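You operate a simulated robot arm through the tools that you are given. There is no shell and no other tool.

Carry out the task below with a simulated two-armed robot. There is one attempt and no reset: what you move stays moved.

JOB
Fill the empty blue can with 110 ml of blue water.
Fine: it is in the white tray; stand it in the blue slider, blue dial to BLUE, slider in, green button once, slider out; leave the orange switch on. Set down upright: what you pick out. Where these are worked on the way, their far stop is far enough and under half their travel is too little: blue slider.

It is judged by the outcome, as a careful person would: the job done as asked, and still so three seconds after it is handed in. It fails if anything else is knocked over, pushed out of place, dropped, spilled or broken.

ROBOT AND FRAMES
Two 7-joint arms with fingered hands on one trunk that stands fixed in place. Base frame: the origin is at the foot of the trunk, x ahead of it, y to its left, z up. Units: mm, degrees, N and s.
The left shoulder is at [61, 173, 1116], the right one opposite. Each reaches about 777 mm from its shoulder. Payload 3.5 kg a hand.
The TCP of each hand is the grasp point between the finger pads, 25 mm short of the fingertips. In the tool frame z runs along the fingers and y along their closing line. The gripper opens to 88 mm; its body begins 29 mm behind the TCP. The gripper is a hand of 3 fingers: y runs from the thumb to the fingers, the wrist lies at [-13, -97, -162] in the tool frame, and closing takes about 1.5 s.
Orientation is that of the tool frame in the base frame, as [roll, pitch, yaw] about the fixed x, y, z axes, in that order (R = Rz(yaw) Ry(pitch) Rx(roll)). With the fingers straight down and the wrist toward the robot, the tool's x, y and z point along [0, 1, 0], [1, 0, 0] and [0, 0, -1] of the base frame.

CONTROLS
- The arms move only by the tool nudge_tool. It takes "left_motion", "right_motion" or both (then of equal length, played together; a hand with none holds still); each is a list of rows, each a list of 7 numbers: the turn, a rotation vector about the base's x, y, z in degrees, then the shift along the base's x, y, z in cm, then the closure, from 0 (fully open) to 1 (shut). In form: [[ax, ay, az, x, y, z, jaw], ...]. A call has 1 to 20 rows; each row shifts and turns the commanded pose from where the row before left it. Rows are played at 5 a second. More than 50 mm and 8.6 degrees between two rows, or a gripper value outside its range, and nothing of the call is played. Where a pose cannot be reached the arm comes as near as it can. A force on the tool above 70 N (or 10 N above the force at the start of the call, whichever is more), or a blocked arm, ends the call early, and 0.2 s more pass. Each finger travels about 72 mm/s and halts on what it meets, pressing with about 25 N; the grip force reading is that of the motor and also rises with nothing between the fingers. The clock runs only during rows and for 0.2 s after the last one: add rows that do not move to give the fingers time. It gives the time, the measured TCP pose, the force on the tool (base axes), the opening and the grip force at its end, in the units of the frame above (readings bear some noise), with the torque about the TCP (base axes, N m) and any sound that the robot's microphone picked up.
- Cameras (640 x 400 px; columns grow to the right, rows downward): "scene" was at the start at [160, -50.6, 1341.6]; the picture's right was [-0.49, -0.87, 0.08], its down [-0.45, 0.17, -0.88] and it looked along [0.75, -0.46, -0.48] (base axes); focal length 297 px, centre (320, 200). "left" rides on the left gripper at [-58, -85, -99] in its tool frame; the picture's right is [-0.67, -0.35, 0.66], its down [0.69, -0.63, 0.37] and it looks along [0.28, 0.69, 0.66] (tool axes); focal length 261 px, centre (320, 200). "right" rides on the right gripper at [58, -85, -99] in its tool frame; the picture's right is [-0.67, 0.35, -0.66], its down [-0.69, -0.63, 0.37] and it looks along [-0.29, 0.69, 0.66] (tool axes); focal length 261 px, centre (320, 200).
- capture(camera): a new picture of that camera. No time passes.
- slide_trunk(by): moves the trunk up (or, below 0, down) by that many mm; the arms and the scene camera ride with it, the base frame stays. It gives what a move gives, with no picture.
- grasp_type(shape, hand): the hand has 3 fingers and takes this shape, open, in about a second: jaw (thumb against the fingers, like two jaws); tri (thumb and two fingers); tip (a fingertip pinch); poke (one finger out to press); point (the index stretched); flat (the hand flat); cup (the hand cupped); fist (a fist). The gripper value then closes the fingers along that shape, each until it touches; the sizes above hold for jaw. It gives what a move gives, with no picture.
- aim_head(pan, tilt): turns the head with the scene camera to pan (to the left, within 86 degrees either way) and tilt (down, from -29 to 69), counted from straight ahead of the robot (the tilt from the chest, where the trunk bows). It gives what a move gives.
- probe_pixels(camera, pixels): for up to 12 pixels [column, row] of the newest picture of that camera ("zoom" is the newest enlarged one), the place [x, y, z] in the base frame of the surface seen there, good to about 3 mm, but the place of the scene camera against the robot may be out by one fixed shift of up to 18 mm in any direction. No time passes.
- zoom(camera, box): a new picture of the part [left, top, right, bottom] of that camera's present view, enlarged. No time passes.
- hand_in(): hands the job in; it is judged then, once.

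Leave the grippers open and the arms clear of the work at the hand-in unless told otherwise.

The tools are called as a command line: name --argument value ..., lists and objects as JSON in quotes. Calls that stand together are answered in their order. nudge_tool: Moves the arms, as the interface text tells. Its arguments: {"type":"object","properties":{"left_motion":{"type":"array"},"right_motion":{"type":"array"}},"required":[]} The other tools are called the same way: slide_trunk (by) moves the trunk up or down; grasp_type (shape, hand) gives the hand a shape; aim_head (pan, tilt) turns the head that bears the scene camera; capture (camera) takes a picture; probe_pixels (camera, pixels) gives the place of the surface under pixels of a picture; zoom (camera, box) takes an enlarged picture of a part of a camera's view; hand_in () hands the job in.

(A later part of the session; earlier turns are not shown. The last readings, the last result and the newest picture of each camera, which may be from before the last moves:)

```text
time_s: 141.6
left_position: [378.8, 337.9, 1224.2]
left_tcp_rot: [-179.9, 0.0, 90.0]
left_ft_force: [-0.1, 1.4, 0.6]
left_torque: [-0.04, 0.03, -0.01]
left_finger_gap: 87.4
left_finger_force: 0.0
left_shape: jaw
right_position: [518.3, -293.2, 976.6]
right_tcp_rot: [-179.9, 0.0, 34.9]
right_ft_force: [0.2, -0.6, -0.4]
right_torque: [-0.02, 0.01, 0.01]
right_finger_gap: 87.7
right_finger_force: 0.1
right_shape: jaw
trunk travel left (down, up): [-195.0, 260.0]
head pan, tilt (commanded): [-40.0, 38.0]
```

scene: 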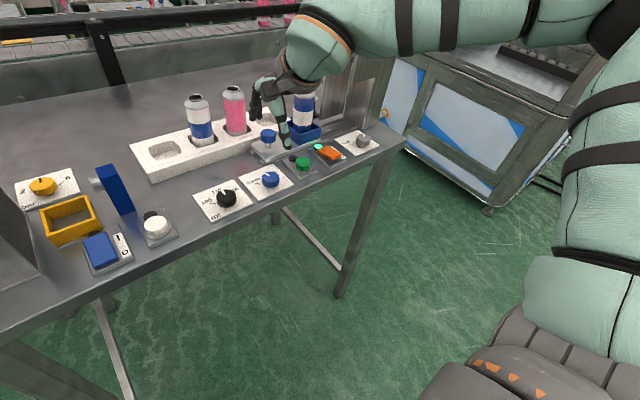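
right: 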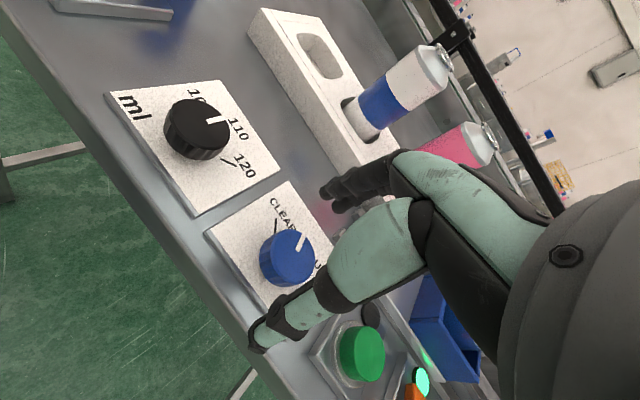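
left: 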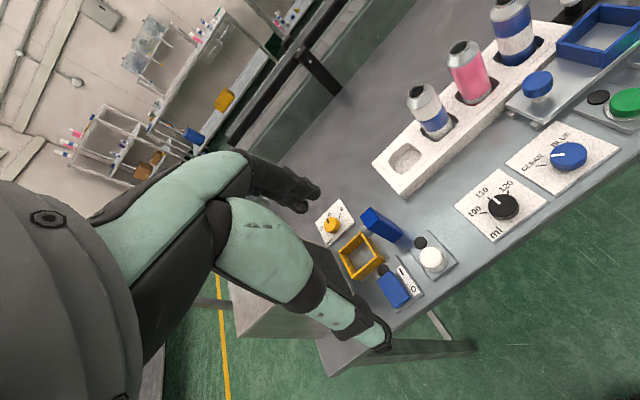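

The rehearsal tracked perfectly from yaw 105 to 35. I'll rotate back, lower to z≈944 and close on the knob.

nudge_tool --right_motion '[[0, 0, 7, 0, 0, 0, 0], [0, 0, 7, 0, 0, 0, 0], [0, 0, 7, 0, 0, 0, 0], [0, 0, 7, 0, 0, 0, 0], [0, 0, 7, 0, 0, 0, 0], [0, 0, 7, 0, 0, 0, 0], [0, 0, 7, 0, 0, 0, 0], [0, 0, 7, 0, 0, 0, 0], [0, 0, 7, 0, 0, 0, 0], [0, 0, 7, 0, -0.1, 0, 0], [0, 0, 0, 0, 0, -1.5, 0], [0, 0, 0, 0, 0, -1.8, 0], [0, 0, 0, 0, 0, 0, 0]]'

nudge_tool --right_motion '[[0, 0, 0, 0, 0, 0, 0.3], [0, 0, 0, 0, 0, 0, 0.5], [0, 0, 0, 0, 0, 0, 0.7], [0, 0, 0, 0, 0, 0, 1], [0, 0, 0, 0, 0, 0, 1], [0, 0, 0, 0, 0, 0, 1], [0, 0, 0, 0, 0, 0, 1]]'

capture --camera "right"

```text
time_s: 144.4
left_position: [378.5, 338.1, 1224.1]
left_tcp_rot: [180.0, 0.0, 90.0]
left_ft_force: [0.2, -0.7, -1.1]
left_torque: [0.01, 0.01, -0.04]
left_finger_gap: 87.7
left_finger_force: 0.0
left_shape: jaw
right_position: [517.3, -296.2, 942.6]
right_tcp_rot: [-179.9, -0.1, 105.0]
right_ft_force: [0.4, -0.5, 0.1]
right_torque: [-0.02, 0.02, 0.03]
right_finger_gap: 87.7
right_finger_force: 0.0
right_shape: jaw
trunk travel left (down, up): [-195.0, 260.0]
head pan, tilt (commanded): [-40.0, 38.0]
```

```text
time_s: 146.0
left_position: [378.1, 338.6, 1223.4]
left_tcp_rot: [-180.0, 0.1, 90.0]
left_ft_force: [0.0, 0.0, -0.2]
left_torque: [-0.01, 0.01, 0.03]
left_finger_gap: 87.4
left_finger_force: 0.0
left_shape: jaw
right_position: [518.2, -295.8, 943.9]
right_tcp_rot: [-179.9, 0.1, 104.9]
right_ft_force: [-0.5, 0.8, -0.7]
right_torque: [0.0, -0.01, 0.03]
right_finger_gap: 26.5
right_finger_force: 25.2
right_shape: jaw
trunk travel left (down, up): [-195.0, 260.0]
head pan, tilt (commanded): [-40.0, 38.0]
```

```text
taken
```

right: 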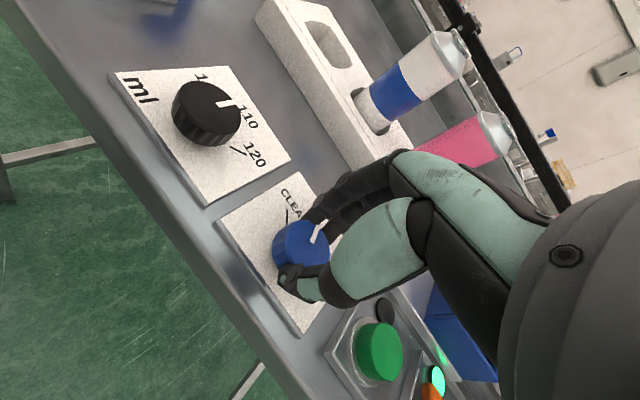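

The knob is gripped firmly and the hand is centred. I'll turn it clockwise by 66° in 6° steps.

nudge_tool --right_motion '[[0, 0, -6, 0, 0, 0, 1], [0, 0, -6, 0, 0, 0, 1], [0, 0, -6, 0, 0, 0, 1], [0, 0, -6, 0, 0, 0, 1], [0, 0, -6, 0, 0, 0, 1], [0, 0, -6, 0, 0, 0, 1], [0, 0, -6, 0, 0, 0, 1], [0, 0, -6, 0, 0, 0, 1], [0, 0, -6, 0, 0, 0, 1], [0, 0, -6, 0, 0, 0, 1], [0, 0, -6, 0, 0, 0, 1], [0, 0, 0, 0, 0, 0, 1]]'

capture --camera "right"

zoom --camera "right" --box '[230, 190, 370, 300]'

```text
time_s: 148.6
left_position: [379.7, 338.9, 1222.6]
left_tcp_rot: [180.0, -0.1, 89.9]
left_ft_force: [0.6, -0.7, -0.3]
left_torque: [0.0, 0.0, -0.02]
left_finger_gap: 87.5
left_finger_force: 0.0
left_shape: jaw
right_position: [518.3, -295.4, 943.0]
right_tcp_rot: [-179.7, 0.0, 39.1]
right_ft_force: [0.2, 6.0, -5.1]
right_torque: [0.12, -0.02, 0.02]
right_finger_gap: 26.1
right_finger_force: 25.4
right_shape: jaw
trunk travel left (down, up): [-195.0, 260.0]
head pan, tilt (commanded): [-40.0, 38.0]
```

```text
taken
```

right: 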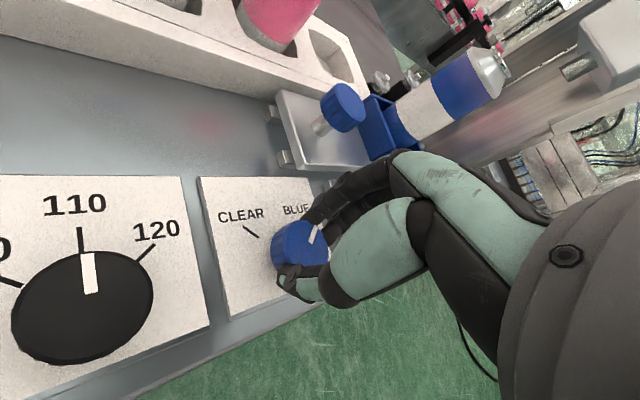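

```text
3.64 times, centred on (300, 245) of right
```

zoom: 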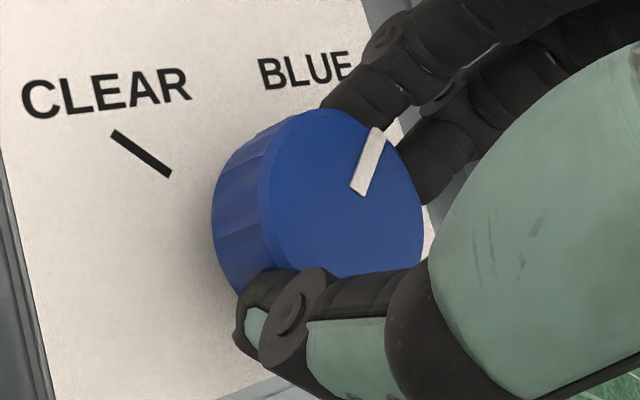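

The knob followed the hand. I'll probe the pointer's ends to check its angle.

probe_pixels --camera "zoom" --pixels '[[375, 135], [370, 150], [365, 170], [359, 190], [340, 200]]'

```text
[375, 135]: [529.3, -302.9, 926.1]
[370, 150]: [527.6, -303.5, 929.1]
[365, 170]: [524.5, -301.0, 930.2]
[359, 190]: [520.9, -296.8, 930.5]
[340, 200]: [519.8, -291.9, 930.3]
```

The pointer reads about -41°, close to BLUE's -45°. I'll turn 4° more, then open slightly and lift off to check it from above.

nudge_tool --right_motion '[[0, 0, -2, 0, 0, 0, 1], [0, 0, -2, 0, 0, 0, 1], [0, 0, 0, 0, 0, 0, 1], [0, 0, 0, 0, 0, 0, 0.6], [0, 0, 0, 0, 0, 0, 0.4], [0, 0, 0, 0, 0, 0, 0.4], [0, 0, 0, 0, 0, 0, 0.4], [0, 0, 0, 0, 0, 1, 0.4], [0, 0, 0, 0, 0, 1.5, 0.4], [0, 0, 0, 0, 0, 2, 0.2], [0, 0, 0, 0, 0, 2, 0], [0, 0, 0, 0, 0, 2, 0], [0, 0, 0, 0, 0, 0, 0]]'

capture --camera "right"

zoom --camera "right" --box '[150, 200, 310, 330]'

```text
time_s: 151.4
left_position: [378.8, 337.6, 1223.1]
left_tcp_rot: [-179.9, 0.0, 90.0]
left_ft_force: [0.3, 0.3, -0.6]
left_torque: [-0.01, 0.0, 0.03]
left_finger_gap: 87.5
left_finger_force: 0.0
left_shape: jaw
right_position: [511.7, -301.3, 1030.6]
right_tcp_rot: [-180.0, 0.0, 35.0]
right_ft_force: [0.5, 0.2, 0.2]
right_torque: [0.0, -0.02, 0.0]
right_finger_gap: 87.6
right_finger_force: 0.2
right_shape: jaw
right hand out of reach, approached as far as the arm can: row 1, 2
trunk travel left (down, up): [-195.0, 260.0]
head pan, tilt (commanded): [-40.0, 38.0]
```

```text
taken
```

right: 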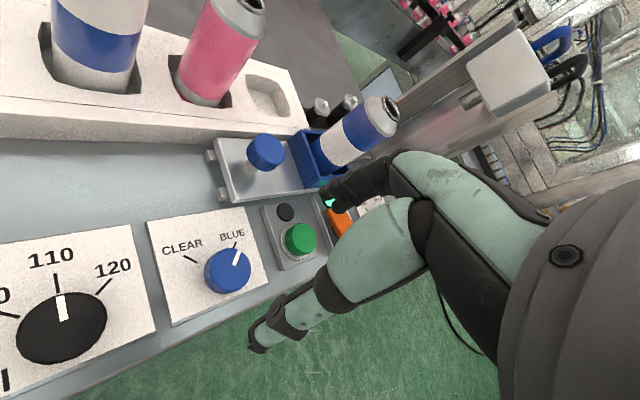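

```text
3.08 times, centred on (230, 265) of right
```

zoom: 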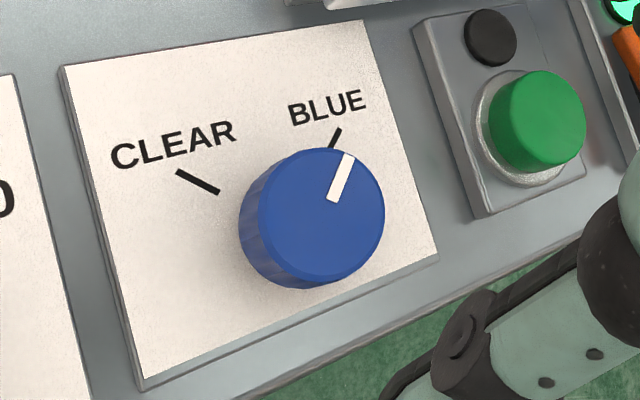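

The pointer is at BLUE. I'll verify its angle with a probe and check the other items.

probe_pixels --camera "zoom" --pixels '[[349, 158], [340, 180], [332, 198], [340, 130], [331, 147], [178, 172], [218, 192], [312, 215]]'

capture --camera "scene"

zoom --camera "scene" --box '[120, 80, 420, 260]'

```text
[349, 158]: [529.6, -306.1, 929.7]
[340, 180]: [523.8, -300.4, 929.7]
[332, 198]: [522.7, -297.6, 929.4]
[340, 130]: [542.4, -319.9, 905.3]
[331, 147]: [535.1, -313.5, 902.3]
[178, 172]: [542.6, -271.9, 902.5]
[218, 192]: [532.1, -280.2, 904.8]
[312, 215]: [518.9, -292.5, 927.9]
```

```text
taken
```

scene: 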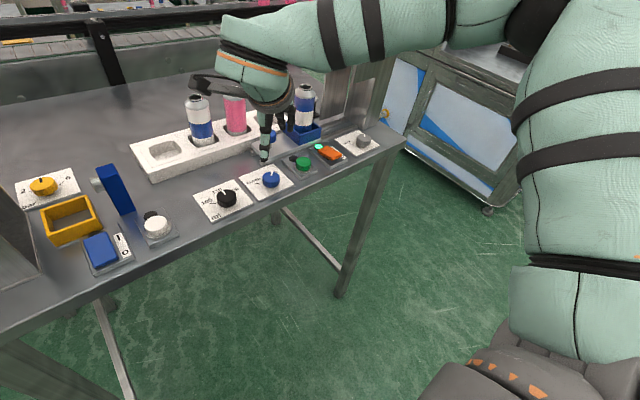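

```text
2.13 times, centred on (270, 170) of scene
```

zoom: 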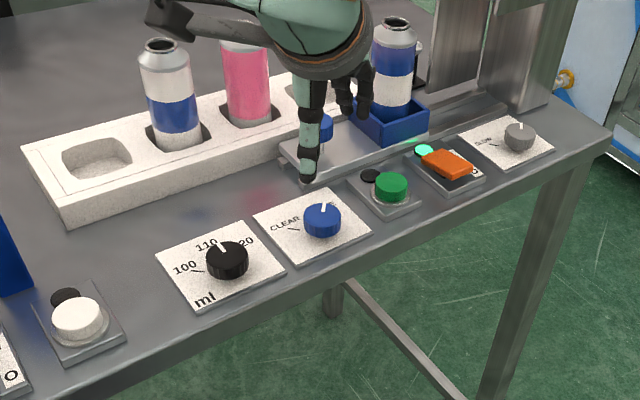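

The dial is exactly on BLUE (-46° against the tick's -46.6°). Next is the slider. I'll probe the machine's nozzle and plate edges to know the travel and the clearance for the hand.

zoom --camera "right" --box '[330, 20, 600, 200]'

probe_pixels --camera "right" --pixels '[[470, 98], [462, 103], [480, 85], [500, 45], [545, 85], [430, 115], [440, 120], [520, 130], [455, 130], [410, 80], [265, 150], [305, 165]]'

```text
2.22 times, centred on (465, 110) of right
```

zoom: 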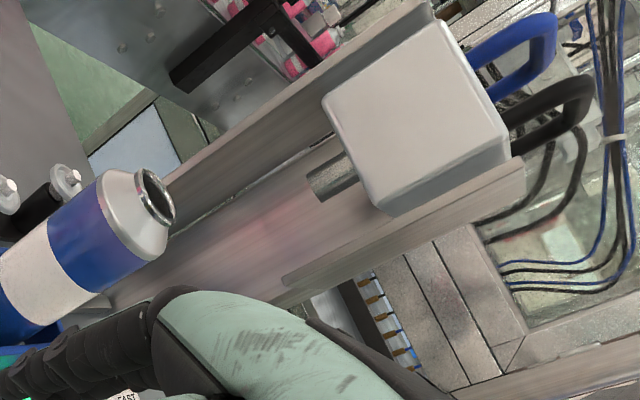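

```text
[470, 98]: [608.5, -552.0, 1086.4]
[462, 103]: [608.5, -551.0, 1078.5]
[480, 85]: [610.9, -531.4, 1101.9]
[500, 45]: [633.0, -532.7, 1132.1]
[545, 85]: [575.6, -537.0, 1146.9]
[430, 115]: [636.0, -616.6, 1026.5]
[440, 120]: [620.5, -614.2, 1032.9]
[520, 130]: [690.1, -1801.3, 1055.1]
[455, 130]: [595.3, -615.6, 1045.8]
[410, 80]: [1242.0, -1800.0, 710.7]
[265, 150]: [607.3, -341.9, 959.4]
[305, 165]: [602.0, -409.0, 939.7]
```

The nozzle is at about (608,-560), so the slider's travel is roughly 122 mm and the knob will end near y≈-469. I'll move above the slider knob with yaw back to 90, then measure it.

nudge_tool --right_motion '[[0, 0, 7.8, 1, 0, 1, 0], [0, 0, 7.8, 1.5, -0.5, 0.5, 0], [0, 0, 7.8, 1.5, -0.7, 0, 0], [0, 0, 7.8, 1.5, -0.8, 0, 0], [0, 0, 7.8, 1.5, -0.8, 0, 0], [0, 0, 7.8, 1.5, -0.8, 0, 0], [0, 0, 8.2, 1.2, -0.9, 0, 0], [0, 0, 0, 0, 0, 0, 0], [0, 0, 0, 0, 0, 0, 0]]'

capture --camera "right"

zoom --camera "right" --box '[190, 210, 350, 330]'

```text
time_s: 153.4
left_position: [378.4, 339.2, 1223.4]
left_tcp_rot: [-180.0, 0.0, 90.0]
left_ft_force: [0.1, 0.3, 0.3]
left_torque: [-0.01, 0.01, 0.05]
left_finger_gap: 87.4
left_finger_force: 0.0
left_shape: jaw
right_position: [609.9, -344.4, 1045.9]
right_tcp_rot: [-179.9, 0.0, 89.9]
right_ft_force: [0.1, 0.1, 0.2]
right_torque: [-0.03, 0.01, 0.02]
right_finger_gap: 87.7
right_finger_force: 0.0
right_shape: jaw
trunk travel left (down, up): [-195.0, 260.0]
head pan, tilt (commanded): [-40.0, 38.0]
```

```text
taken
```

right: 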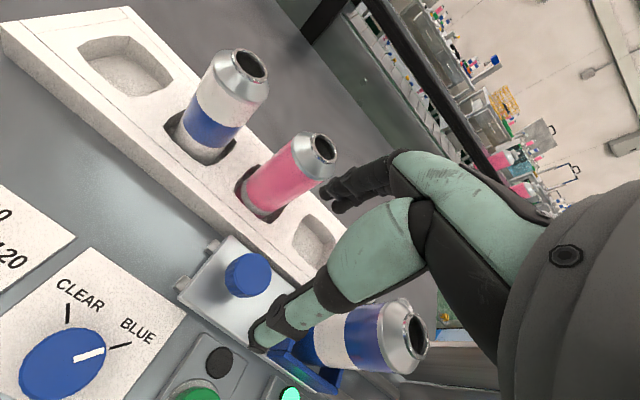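

```text
3.33 times, centred on (270, 270) of right
```

zoom: 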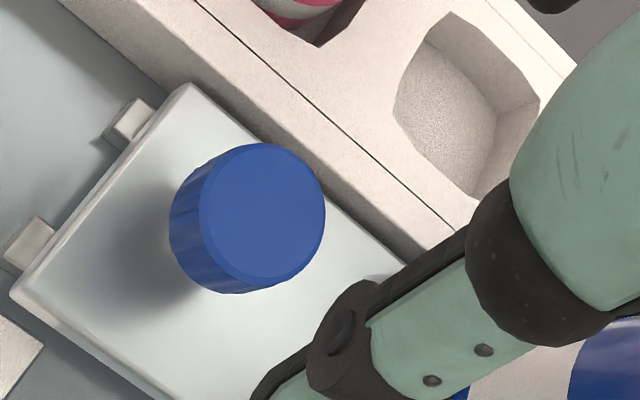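

I'll probe the slider knob's top edge to find its centre.

probe_pixels --camera "zoom" --pixels '[[262, 150], [305, 170], [320, 215], [300, 260], [258, 272], [215, 250], [203, 210], [220, 165], [262, 210], [200, 270], [240, 288]]'

```text
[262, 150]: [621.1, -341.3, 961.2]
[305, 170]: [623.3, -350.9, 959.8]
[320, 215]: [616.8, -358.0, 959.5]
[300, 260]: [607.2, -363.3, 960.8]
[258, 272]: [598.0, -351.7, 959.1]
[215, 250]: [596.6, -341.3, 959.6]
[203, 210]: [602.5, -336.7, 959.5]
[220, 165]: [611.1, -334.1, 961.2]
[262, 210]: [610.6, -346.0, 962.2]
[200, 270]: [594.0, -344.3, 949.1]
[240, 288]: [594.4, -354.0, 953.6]
```

The knob's centre is (609.6,-347.2), radius 14, top z=960. I'll lean the hand 12° so its body stays away from the can and the machine, centre it, and start down to z≈975.

nudge_tool --right_motion '[[-6, 0, 0, 0, -0.15, 0, 0], [-6, 0, 0, 0, -0.15, 0, 0], [0, 0, 0, 0, 0, -2, 0], [0, 0, 0, 0, 0, -2, 0], [0, 0, 0, 0, 0, -2, 0], [0, 0, 0, 0, 0, -1, 0], [0, 0, 0, 0, 0, 0, 0], [0, 0, 0, 0, 0, 0, 0]]'

capture --camera "right"

capture --camera "scene"

zoom --camera "scene" --box '[220, 60, 400, 200]'

```text
time_s: 155.2
left_position: [378.2, 338.3, 1223.6]
left_tcp_rot: [179.9, 0.0, 90.0]
left_ft_force: [-0.1, -0.1, 0.2]
left_torque: [-0.01, -0.04, -0.01]
left_finger_gap: 87.8
left_finger_force: 0.0
left_shape: jaw
right_position: [610.2, -349.3, 977.9]
right_tcp_rot: [-179.9, 12.1, 90.0]
right_ft_force: [0.2, -0.7, -0.1]
right_torque: [0.0, -0.04, 0.02]
right_finger_gap: 87.5
right_finger_force: 0.1
right_shape: jaw
trunk travel left (down, up): [-195.0, 260.0]
head pan, tilt (commanded): [-40.0, 38.0]
```

```text
taken
```

right: 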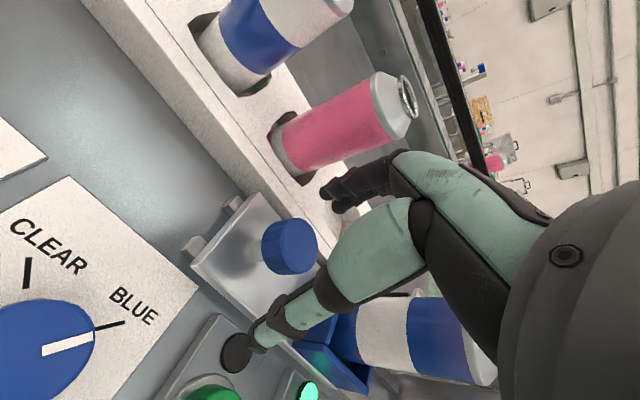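

```text
taken
```

scene: 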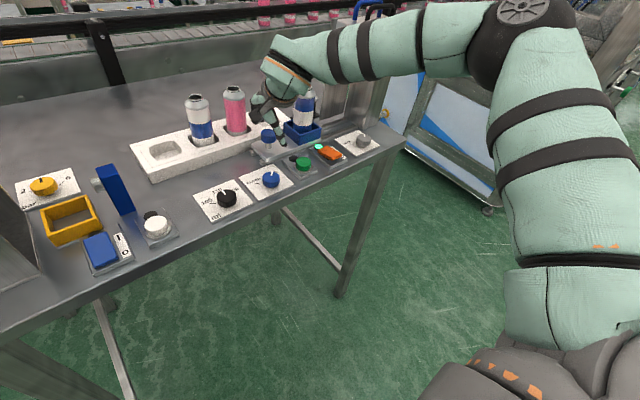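

```text
2.86 times, centred on (310, 130) of scene
```

zoom: 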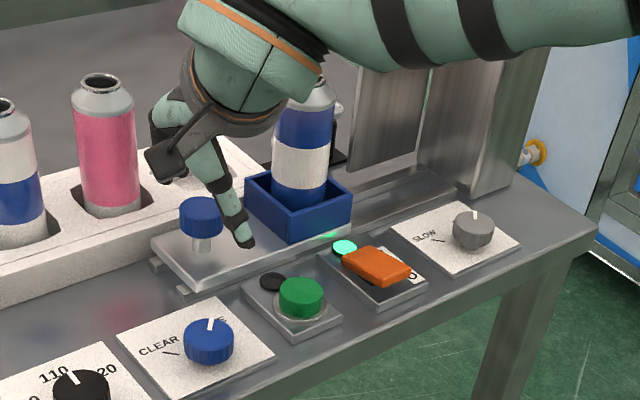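

The open far fingers would come down on the tray's edge at x≈660, so I'll first narrow the opening to about 48 mm, then lower to z≈954 around the knob.

nudge_tool --right_motion '[[0, 0, 0, 0, 0.2, 0, 0.25], [0, 0, 0, 0, 0, 0, 0.45], [0, 0, 0, 0, 0, 0, 0.45], [0, 0, 0, 0, 0, 0, 0.45], [0, 0, 0, 0, 0, 0, 0.45]]'

```text
time_s: 156.4
left_position: [378.3, 338.8, 1222.4]
left_tcp_rot: [-179.9, 0.0, 90.0]
left_ft_force: [0.1, 0.3, 0.0]
left_torque: [-0.03, 0.02, 0.02]
left_finger_gap: 87.6
left_finger_force: 0.0
left_shape: jaw
right_position: [609.9, -345.9, 976.8]
right_tcp_rot: [-179.9, 12.1, 90.0]
right_ft_force: [0.4, 0.3, -0.9]
right_torque: [-0.01, 0.02, 0.02]
right_finger_gap: 48.9
right_finger_force: 0.1
right_shape: jaw
trunk travel left (down, up): [-195.0, 260.0]
head pan, tilt (commanded): [-40.0, 38.0]
```

The gap is 48.9 mm. I'll lower around the knob and look.

nudge_tool --right_motion '[[0, 0, 0, 0, -0.1, -1, 0.45], [0, 0, 0, 0, 0, -1, 0.45], [0, 0, 0, 0, 0, -0.3, 0.45], [0, 0, 0, 0, 0, 0, 0.45]]'

capture --camera "right"

zoom --camera "scene" --box '[240, 80, 360, 170]'

```text
time_s: 157.4
left_position: [378.3, 338.6, 1222.9]
left_tcp_rot: [-180.0, 0.0, 90.0]
left_ft_force: [-0.2, -0.5, -0.7]
left_torque: [-0.03, 0.02, 0.03]
left_finger_gap: 87.6
left_finger_force: 0.0
left_shape: jaw
right_position: [611.4, -347.4, 953.2]
right_tcp_rot: [-179.9, 12.0, 90.1]
right_ft_force: [0.4, 0.6, -0.1]
right_torque: [0.02, -0.02, 0.01]
right_finger_gap: 48.8
right_finger_force: 0.1
right_shape: jaw
trunk travel left (down, up): [-195.0, 260.0]
head pan, tilt (commanded): [-40.0, 38.0]
```

```text
taken
```

right: 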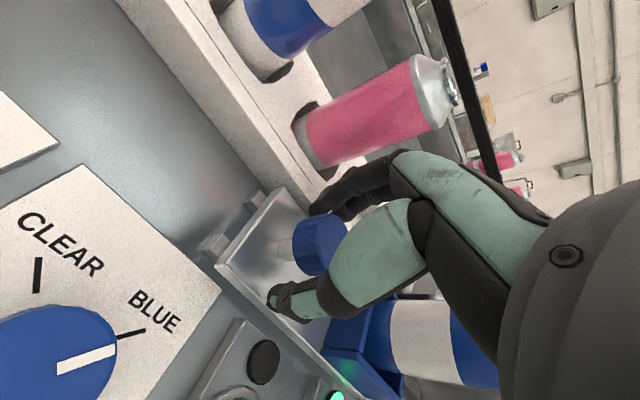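

```text
4.44 times, centred on (300, 125) of scene
```

zoom: 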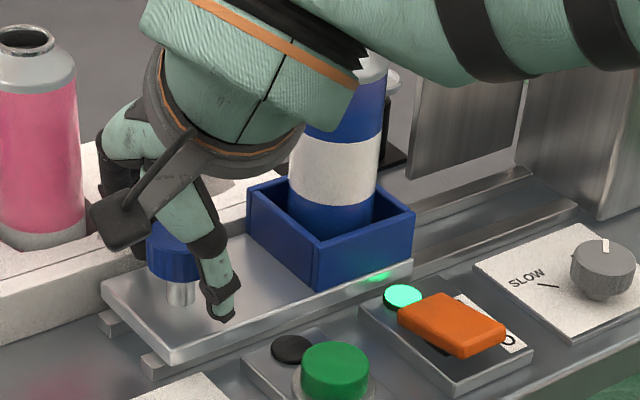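

The knob sits between the fingers. I'll close on it.

nudge_tool --right_motion '[[0, 0, 0, 0, 0, 0, 0.6], [0, 0, 0, 0, 0, 0, 0.8], [0, 0, 0, 0, 0, 0, 1], [0, 0, 0, 0, 0, 0, 1], [0, 0, 0, 0, 0, 0, 1], [0, 0, 0, 0, 0, 0, 1]]'

capture --camera "right"

zoom --camera "scene" --box '[240, 80, 360, 170]'

```text
time_s: 158.8
left_position: [378.7, 337.6, 1224.1]
left_tcp_rot: [-180.0, 0.0, 89.9]
left_ft_force: [0.0, 0.2, 0.2]
left_torque: [0.01, 0.0, 0.02]
left_finger_gap: 87.5
left_finger_force: 0.0
left_shape: jaw
right_position: [610.1, -348.4, 951.8]
right_tcp_rot: [-179.6, 12.0, 90.1]
right_ft_force: [-10.2, 0.3, -15.9]
right_torque: [0.03, 0.07, 0.01]
right_finger_gap: 20.2
right_finger_force: 25.1
right_shape: jaw
trunk travel left (down, up): [-195.0, 260.0]
head pan, tilt (commanded): [-40.0, 38.0]
```

```text
taken
```

right: 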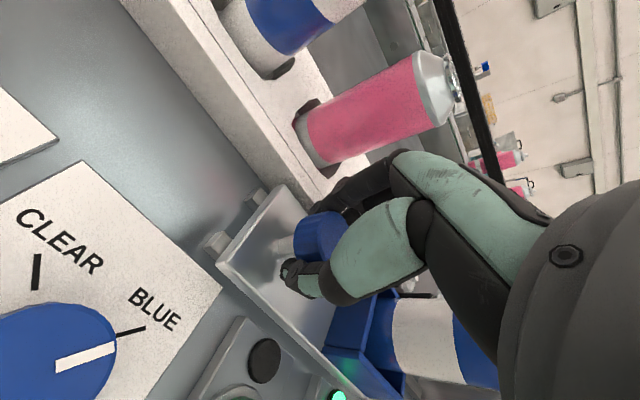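

```text
4.44 times, centred on (300, 125) of scene
```

zoom: 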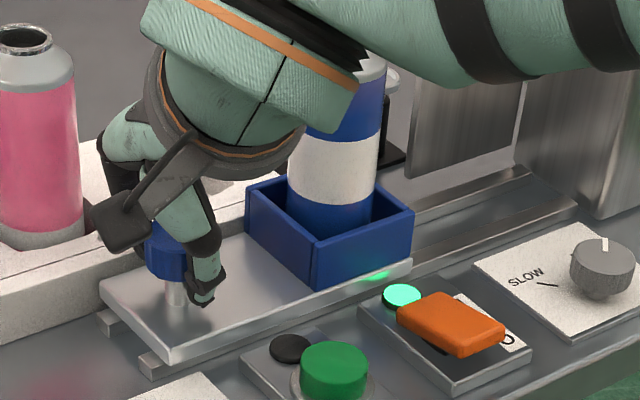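

The knob is gripped. I'll slide in gently at 3 cm/s along -y, first 60 mm, and check the can.

nudge_tool --right_motion '[[0, 0, 0, -0.05, -0.2, -0.1, 1], [0, 0, 0, 0, -0.4, 0, 1], [0, 0, 0, 0, -0.6, 0, 1], [0, 0, 0, 0, -0.6, 0, 1], [0, 0, 0, 0, -0.6, 0, 1], [0, 0, 0, 0, -0.6, 0, 1], [0, 0, 0, 0, -0.6, 0, 1], [0, 0, 0, 0, -0.6, 0, 1], [0, 0, 0, 0, -0.6, 0, 1], [0, 0, 0, 0, -0.6, 0, 1], [0, 0, 0, 0, -0.4, 0, 1], [0, 0, 0, 0, -0.2, 0, 1]]'

capture --camera "right"

capture --camera "scene"

zoom --camera "scene" --box '[240, 70, 400, 180]'

```text
time_s: 161.4
left_position: [379.6, 336.4, 1224.2]
left_tcp_rot: [-180.0, 0.0, 90.0]
left_ft_force: [0.0, -0.3, -0.4]
left_torque: [0.0, -0.01, 0.02]
left_finger_gap: 87.5
left_finger_force: 0.0
left_shape: jaw
right_position: [610.8, -409.4, 951.3]
right_tcp_rot: [-179.8, 11.9, 90.1]
right_ft_force: [-4.5, 0.6, -14.0]
right_torque: [0.05, 0.04, 0.0]
right_finger_gap: 19.7
right_finger_force: 24.8
right_shape: jaw
trunk travel left (down, up): [-195.0, 260.0]
head pan, tilt (commanded): [-40.0, 38.0]
```

```text
taken
```

right: 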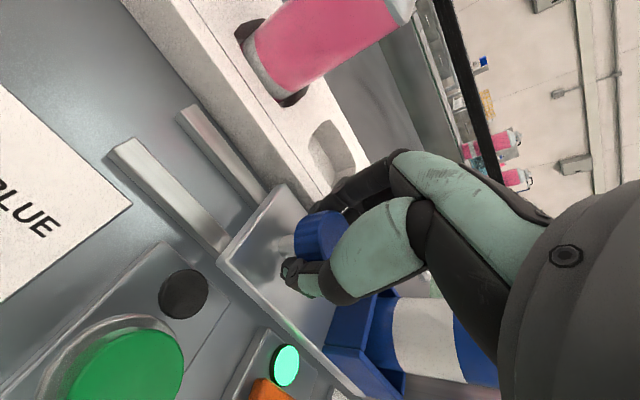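

```text
taken
```

scene: 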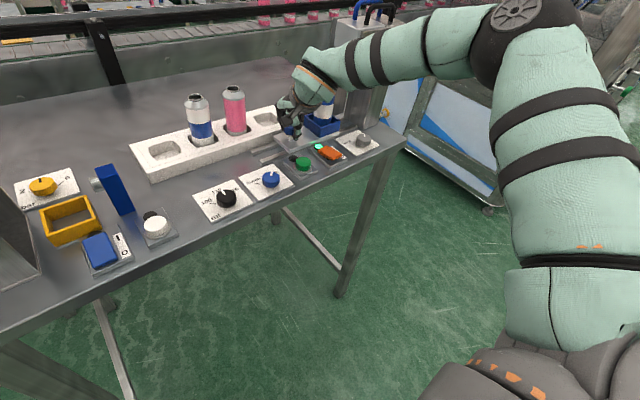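

```text
3.64 times, centred on (320, 125) of scene
```

zoom: 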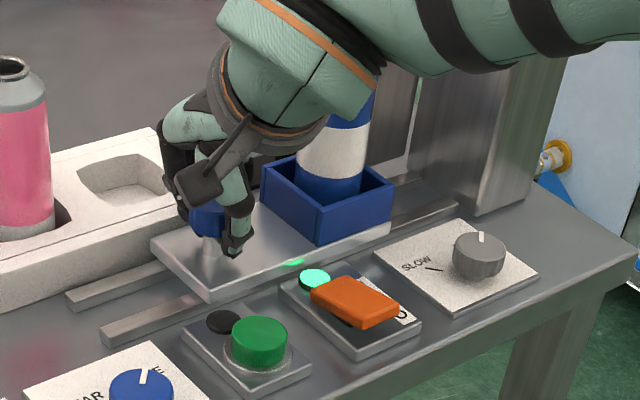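

Everything is upright and the slider has moved 61 mm. I'll continue another 45 mm.

nudge_tool --right_motion '[[0, 0, 0, 0, -0.3, 0, 1], [0, 0, 0, 0, -0.5, 0, 1], [0, 0, 0, 0, -0.6, 0, 1], [0, 0, 0, 0, -0.6, 0, 1], [0, 0, 0, 0, -0.6, 0, 1], [0, 0, 0, 0, -0.6, 0, 1], [0, 0, 0, 0, -0.6, 0, 1], [0, 0, 0, 0, -0.5, 0, 1], [0, 0, 0, 0, -0.3, 0, 1], [0, 0, 0, 0, 0, 0, 1]]'

capture --camera "right"

zoom --camera "scene" --box '[240, 50, 420, 180]'

```text
time_s: 163.6
left_position: [379.6, 336.8, 1224.5]
left_tcp_rot: [-180.0, 0.0, 90.0]
left_ft_force: [0.1, -0.6, -0.3]
left_torque: [0.01, 0.03, 0.02]
left_finger_gap: 87.7
left_finger_force: 0.1
left_shape: jaw
right_position: [609.9, -455.3, 951.5]
right_tcp_rot: [-179.7, 12.0, 90.1]
right_ft_force: [-10.7, 1.0, -18.5]
right_torque: [0.04, 0.08, 0.01]
right_finger_gap: 19.9
right_finger_force: 24.9
right_shape: jaw
trunk travel left (down, up): [-195.0, 260.0]
head pan, tilt (commanded): [-40.0, 38.0]
```

```text
taken
```

right: 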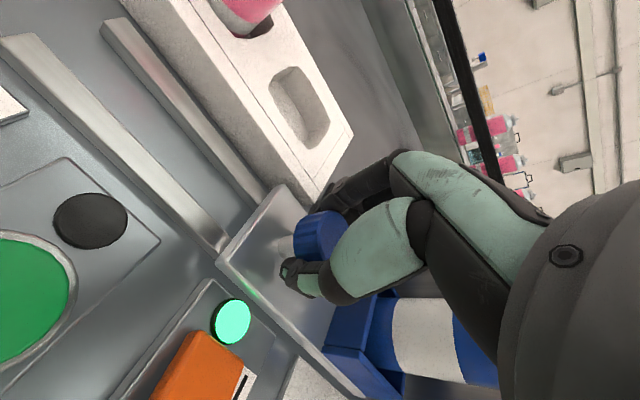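

```text
3.08 times, centred on (330, 115) of scene
```

zoom: 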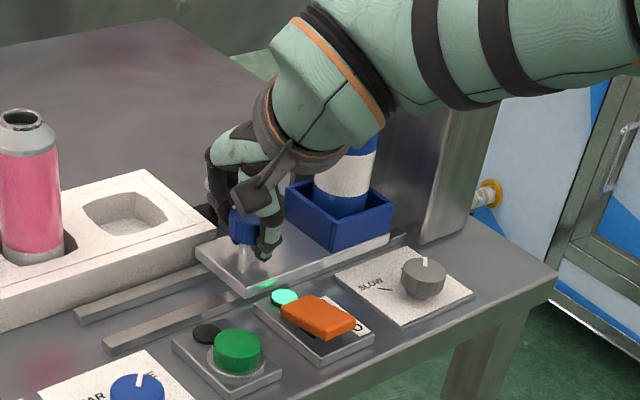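

The slider has moved 107 mm. I'll continue in 3 mm steps, watching for the stop.

nudge_tool --right_motion '[[0, 0, 0, 0, -0.3, 0, 1], [0, 0, 0, 0, -0.3, 0, 1], [0, 0, 0, 0, -0.3, 0, 1], [0, 0, 0, 0, -0.3, 0, 1], [0, 0, 0, 0, 0, 0, 1]]'

```text
time_s: 164.8
left_position: [379.0, 336.3, 1223.5]
left_tcp_rot: [-179.9, -0.1, 90.0]
left_ft_force: [-0.4, 0.0, 0.8]
left_torque: [-0.01, 0.01, 0.01]
left_finger_gap: 87.4
left_finger_force: 0.1
left_shape: jaw
right_position: [610.9, -466.3, 951.1]
right_tcp_rot: [-179.8, 12.0, 90.0]
right_ft_force: [-8.5, -0.5, -16.9]
right_torque: [0.05, 0.09, 0.02]
right_finger_gap: 19.9
right_finger_force: 25.7
right_shape: jaw
trunk travel left (down, up): [-195.0, 260.0]
head pan, tilt (commanded): [-40.0, 38.0]
```

nudge_tool --right_motion '[[0, 0, 0, 0, -0.3, 0, 1], [0, 0, 0, 0, -0.3, 0, 1], [0, 0, 0, 0, -0.3, 0, 1], [0, 0, 0, 0, 0, 0, 1]]'

capture --camera "right"

zoom --camera "scene" --box '[240, 50, 420, 180]'

```text
time_s: 165.8
left_position: [380.5, 339.3, 1223.5]
left_tcp_rot: [180.0, 0.1, 90.0]
left_ft_force: [0.6, 0.1, -0.3]
left_torque: [0.0, 0.01, -0.01]
left_finger_gap: 87.2
left_finger_force: 0.1
left_shape: jaw
right_position: [610.9, -472.5, 952.0]
right_tcp_rot: [-179.8, 12.1, 90.0]
right_ft_force: [-10.1, 17.0, -21.7]
right_torque: [0.14, 0.14, 0.11]
right_finger_gap: 20.0
right_finger_force: 25.3
right_shape: jaw
trunk travel left (down, up): [-195.0, 260.0]
head pan, tilt (commanded): [-40.0, 38.0]
```

```text
taken
```

right: 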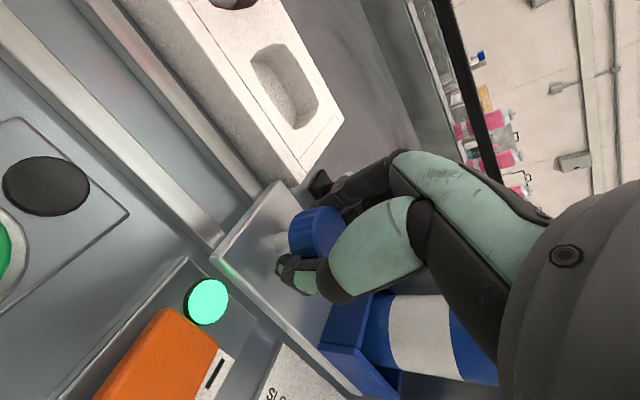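

```text
3.08 times, centred on (330, 115) of scene
```

zoom: 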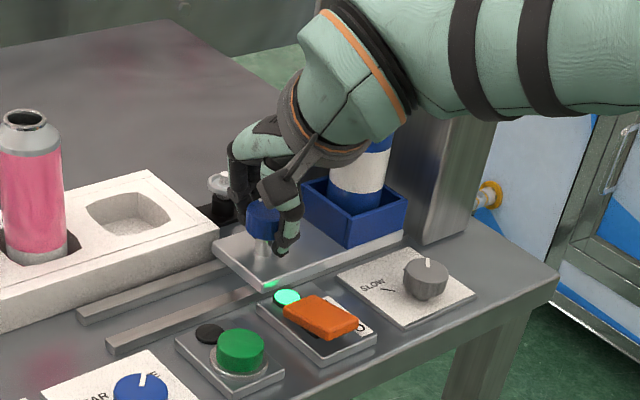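

17 N of resistance at y=-472.5: the slider is at its far stop after 125 mm of travel. I'll relax the push, open the fingers only to 48 mm (there are posts nearby), and lift straight up.

nudge_tool --right_motion '[[0, 0, 0, 0, 0.25, 0, 1], [0, 0, 0, 0, 0, 0, 0.7], [0, 0, 0, 0, 0, 0, 0.45], [0, 0, 0, 0, 0, 0, 0.45], [0, 0, 0, 0, 0, 0, 0.45], [0, 0, 0, 0, 0, 0, 0.45]]'

capture --camera "right"

```text
time_s: 167.2
left_position: [378.2, 338.0, 1224.2]
left_tcp_rot: [180.0, 0.2, 89.9]
left_ft_force: [-1.1, 0.4, -0.7]
left_torque: [0.04, -0.01, -0.02]
left_finger_gap: 87.7
left_finger_force: 0.0
left_shape: jaw
right_position: [609.9, -472.2, 953.1]
right_tcp_rot: [-179.8, 12.1, 90.0]
right_ft_force: [-0.3, 0.8, 0.6]
right_torque: [0.01, 0.0, 0.01]
right_finger_gap: 47.8
right_finger_force: 0.0
right_shape: jaw
trunk travel left (down, up): [-195.0, 260.0]
head pan, tilt (commanded): [-40.0, 38.0]
```

```text
taken
```

right: 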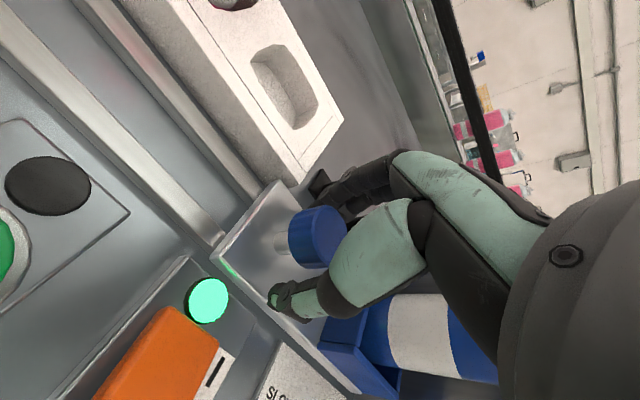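

Released cleanly. I'll lift straight up to z≈1015 and then check where the slider and can ended up.

nudge_tool --right_motion '[[0, 0, 0, 0, 0, 0.7, 0.45], [0, 0, 0, 0, 0, 1, 0.45], [0, 0, 0, 0, 0, 1.5, 0.45], [0, 0, 0, 0, 0, 1.5, 0.45], [0, 0, 0, 0, 0, 1.5, 0.45], [0, 0, 0, 0, 0.5, 0, 0.45], [0, 0, 0, 0, 0, 0, 0.45]]'

capture --camera "right"

capture --camera "scene"

zoom --camera "scene" --box '[240, 30, 420, 180]'

```text
time_s: 168.8
left_position: [377.4, 338.7, 1223.3]
left_tcp_rot: [-180.0, -0.1, 90.0]
left_ft_force: [-0.2, -0.1, -0.6]
left_torque: [-0.01, 0.01, 0.0]
left_finger_gap: 87.8
left_finger_force: 0.0
left_shape: jaw
right_position: [604.8, -464.5, 977.3]
right_tcp_rot: [-180.0, 12.1, 90.0]
right_ft_force: [-0.2, -0.1, -0.3]
right_torque: [0.0, 0.0, -0.01]
right_finger_gap: 47.8
right_finger_force: 0.0
right_shape: jaw
right hand out of reach, approached as far as the arm can: row 3, 4, 5
trunk travel left (down, up): [-195.0, 260.0]
head pan, tilt (commanded): [-40.0, 38.0]
```

```text
taken
```

right: 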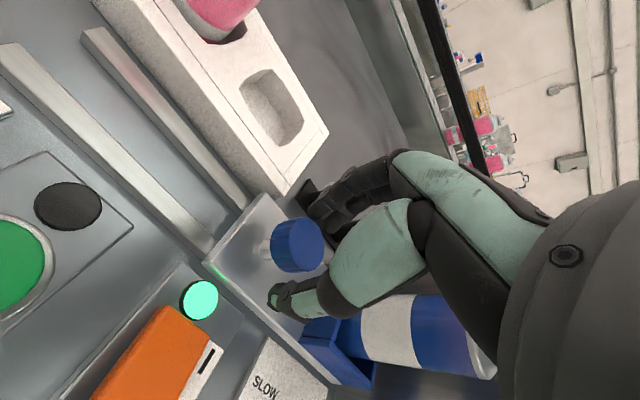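

```text
taken
```

scene: 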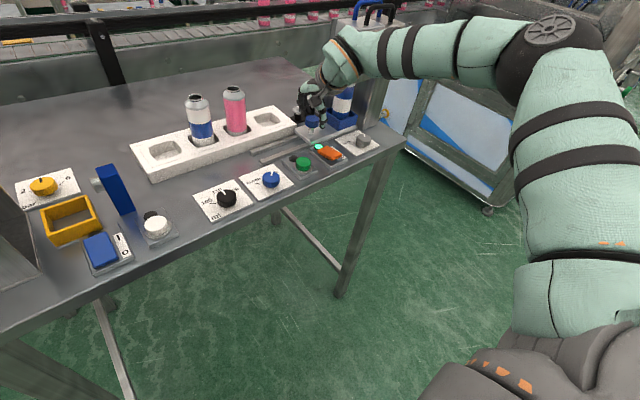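

```text
2.67 times, centred on (330, 105) of scene
```

zoom: 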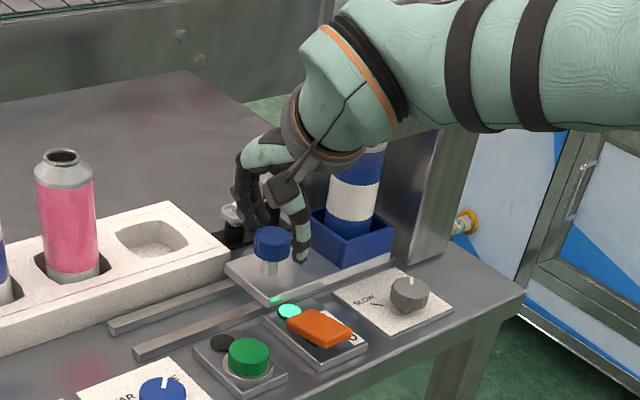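

The lift ran into a reach limit at z=977, but the fingers are open only along x, so moving in +y frees the knob without touching it. I'll back off in +y, then undo the lean and rise.

nudge_tool --right_motion '[[0, 0, 0, 0, 1, 0, 0.45], [0, 0, 0, 0, 1.5, 0, 0.45], [0, 0, 0, 0, 1.5, 0, 0.45], [0, 0, 0, 0, 1.5, 0.5, 0.45], [0, 0, 0, 0, 1.5, 1, 0.45], [4, 0, 0, 0, 1, 1, 0.45], [4, 0, 0, 0, 0, 1, 0.45], [4, 0, 0, 0, 0, 1, 0.45], [0, 0, 0, 0, 0, 1, 0.45], [0, 0, 0, 0, 0, 0, 0.45]]'

capture --camera "right"

capture --camera "scene"

zoom --camera "scene" --box '[240, 30, 420, 180]'

```text
time_s: 171.0
left_position: [378.7, 337.8, 1223.8]
left_tcp_rot: [179.9, 0.0, 89.9]
left_ft_force: [-0.4, -0.7, 0.8]
left_torque: [-0.01, -0.01, -0.01]
left_finger_gap: 87.2
left_finger_force: 0.1
left_shape: jaw
right_position: [605.1, -384.1, 1033.1]
right_tcp_rot: [-179.9, 0.1, 90.0]
right_ft_force: [0.0, 0.9, -0.3]
right_torque: [-0.01, 0.01, 0.04]
right_finger_gap: 47.7
right_finger_force: 0.1
right_shape: jaw
trunk travel left (down, up): [-195.0, 260.0]
head pan, tilt (commanded): [-40.0, 38.0]
```

```text
taken
```

right: 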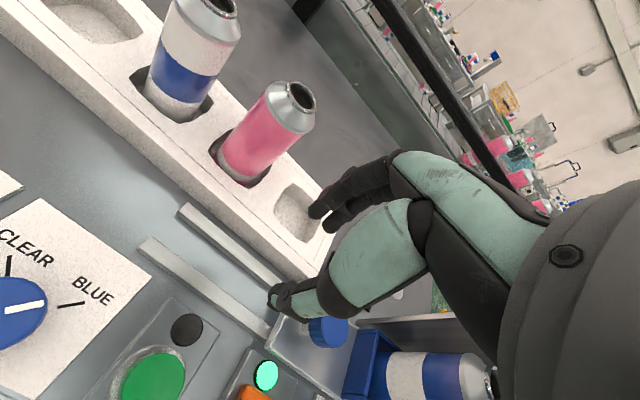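

```text
taken
```

scene: 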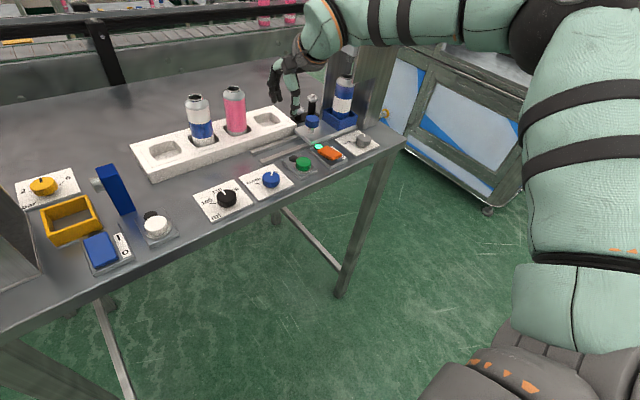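

```text
2.67 times, centred on (330, 105) of scene
```

zoom: 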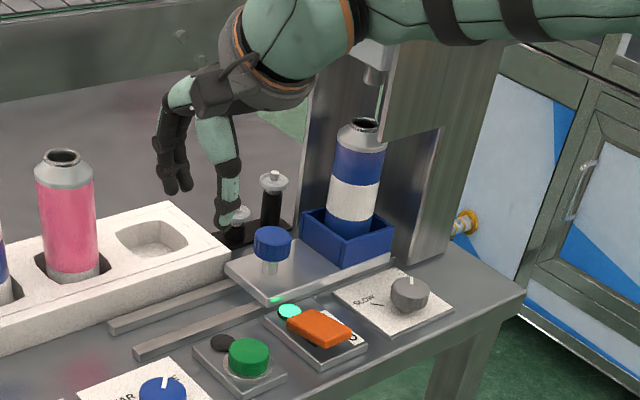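

The slider is in, with the can under the nozzle. I'll verify the alignment by probing the can's rim and the nozzle with the scene camera.

zoom --camera "scene" --box '[315, 40, 395, 110]'

```text
5.71 times, centred on (355, 75) of scene
```

zoom: 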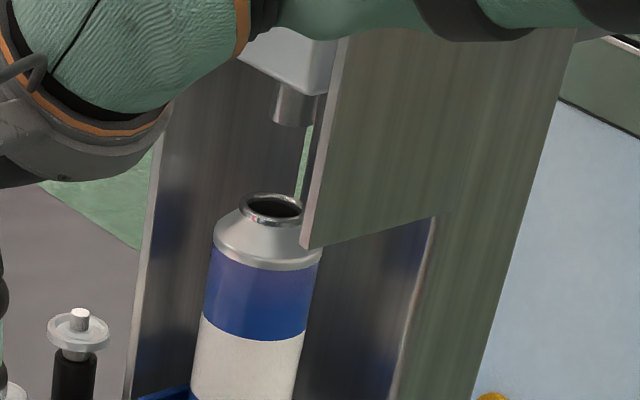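

probe_pixels --camera "zoom" --pixels '[[243, 208], [299, 212], [270, 197], [275, 226], [294, 105], [280, 110], [310, 115], [294, 122], [245, 320], [270, 250], [300, 60]]'

```text
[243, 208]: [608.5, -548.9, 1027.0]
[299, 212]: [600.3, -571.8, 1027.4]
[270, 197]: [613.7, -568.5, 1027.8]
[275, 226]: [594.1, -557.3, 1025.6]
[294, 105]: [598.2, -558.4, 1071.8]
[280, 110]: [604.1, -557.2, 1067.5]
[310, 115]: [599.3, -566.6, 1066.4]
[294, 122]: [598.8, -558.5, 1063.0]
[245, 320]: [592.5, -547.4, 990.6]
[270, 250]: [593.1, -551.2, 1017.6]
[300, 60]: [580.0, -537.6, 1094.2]
```

The can's rim and the nozzle line up within about 3 mm. Next is the green button at about (524,-381). I'll move above it and close the fingers to press with the fingertips.

nudge_tool --right_motion '[[0, 0, 0, -2, 0, 0, 0.45], [0, 0, 0, -2, 0, 0, 0.45], [0, 0, 0, -2, 0.2, 0, 0.7], [0, 0, 0, -2.1, 0.1, 0, 1], [0, 0, 0, 0, 0, 0, 1], [0, 0, 0, 0, 0, 0, 1], [0, 0, 0, 0, 0, 0, 1]]'

capture --camera "right"

zoom --camera "right" --box '[180, 200, 360, 340]'

```text
time_s: 172.6
left_position: [378.7, 337.7, 1223.8]
left_tcp_rot: [-180.0, 0.0, 90.0]
left_ft_force: [0.0, -0.4, 0.1]
left_torque: [0.03, -0.03, -0.01]
left_finger_gap: 87.7
left_finger_force: 0.0
left_shape: jaw
right_position: [523.8, -382.3, 1032.1]
right_tcp_rot: [-179.8, -0.1, 90.0]
right_ft_force: [-0.2, 0.3, 0.0]
right_torque: [0.0, -0.01, 0.02]
right_finger_gap: 0.0
right_finger_force: 24.8
right_shape: jaw
trunk travel left (down, up): [-195.0, 260.0]
head pan, tilt (commanded): [-40.0, 38.0]
```

```text
taken
```

right: 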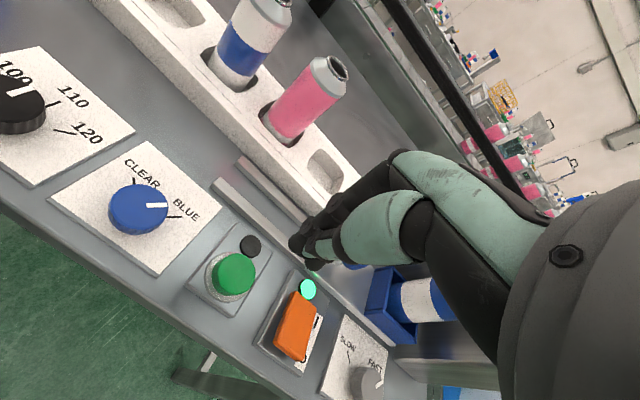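

```text
2.86 times, centred on (270, 270) of right
```

zoom: 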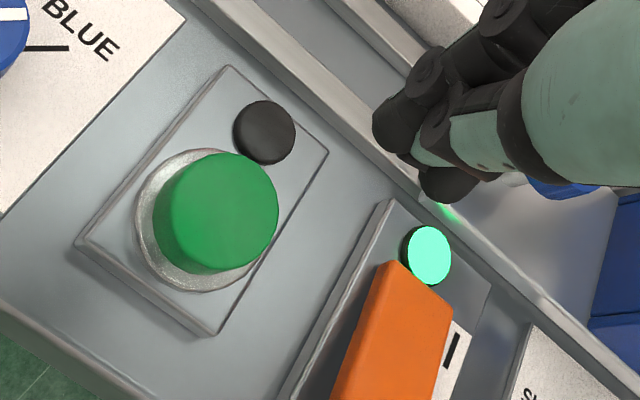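

The closed fingertips are at pixel (300,250), directly under the TCP. I'll probe the button's top for its exact centre.

probe_pixels --camera "zoom" --pixels '[[228, 157], [265, 175], [275, 212], [250, 255], [200, 265], [172, 240], [172, 205], [195, 170], [224, 210], [265, 130], [410, 150], [440, 190]]'

```text
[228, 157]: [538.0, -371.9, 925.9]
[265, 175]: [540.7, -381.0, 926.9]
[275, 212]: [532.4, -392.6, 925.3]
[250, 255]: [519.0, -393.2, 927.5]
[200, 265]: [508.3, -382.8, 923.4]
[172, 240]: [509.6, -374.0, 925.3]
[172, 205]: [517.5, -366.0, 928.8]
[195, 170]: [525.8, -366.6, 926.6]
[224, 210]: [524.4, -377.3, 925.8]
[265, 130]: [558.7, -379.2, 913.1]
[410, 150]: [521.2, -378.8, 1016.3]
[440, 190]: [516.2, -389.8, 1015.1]
```

The button's centre is (524,-378.7), top z≈926. I'll shift 3 mm, lower to z≈962 (fingertips about 10 mm above), and check.

nudge_tool --right_motion '[[0, 0, 0, 0, 0.35, -1, 1], [0, 0, 0, 0, 0, -1.5, 1], [0, 0, 0, 0, 0, -1.5, 1], [0, 0, 0, 0, 0, -1.5, 1], [0, 0, 0, 0, 0, -1.5, 1], [0, 0, 0, 0, 0, 0, 1], [0, 0, 0, 0, 0, 0, 1]]'

capture --camera "right"

zoom --camera "right" --box '[230, 190, 370, 300]'

```text
time_s: 174.2
left_position: [378.3, 337.8, 1224.1]
left_tcp_rot: [-180.0, 0.1, 90.0]
left_ft_force: [0.2, 0.3, -0.2]
left_torque: [-0.01, -0.01, -0.02]
left_finger_gap: 87.6
left_finger_force: 0.0
left_shape: jaw
right_position: [527.0, -377.9, 960.8]
right_tcp_rot: [-179.9, 0.1, 90.0]
right_ft_force: [-0.1, 0.1, -0.1]
right_torque: [0.02, 0.01, -0.02]
right_finger_gap: 0.3
right_finger_force: 25.0
right_shape: jaw
trunk travel left (down, up): [-195.0, 260.0]
head pan, tilt (commanded): [-40.0, 38.0]
```

```text
taken
```

right: 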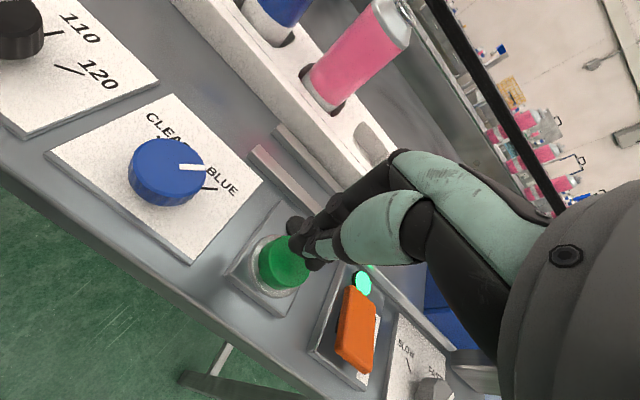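

```text
3.64 times, centred on (300, 245) of right
```

zoom: 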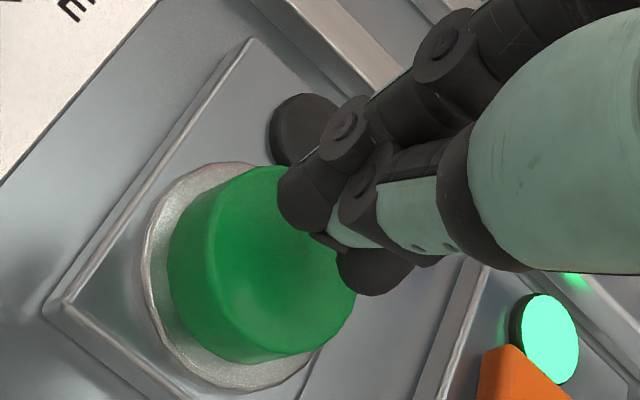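

The fingertips are above the button. I'll correct x by -3 mm and press down in small steps without lifting in between, watching the force and the lamp.

nudge_tool --right_motion '[[0, 0, 0, -0.3, -0.05, 0, 1], [0, 0, 0, 0, 0, -0.3, 1], [0, 0, 0, 0, 0, -0.3, 1], [0, 0, 0, 0, 0, -0.3, 1]]'

```text
time_s: 175.2
left_position: [378.1, 338.1, 1224.1]
left_tcp_rot: [180.0, 0.0, 90.0]
left_ft_force: [-0.4, 0.6, 0.6]
left_torque: [0.02, -0.01, 0.0]
left_finger_gap: 87.3
left_finger_force: 0.0
left_shape: jaw
right_position: [522.2, -378.6, 952.0]
right_tcp_rot: [-179.9, 0.1, 90.0]
right_ft_force: [0.3, -0.2, 0.6]
right_torque: [0.0, -0.01, -0.01]
right_finger_gap: 0.3
right_finger_force: 25.2
right_shape: jaw
trunk travel left (down, up): [-195.0, 260.0]
head pan, tilt (commanded): [-40.0, 38.0]
```

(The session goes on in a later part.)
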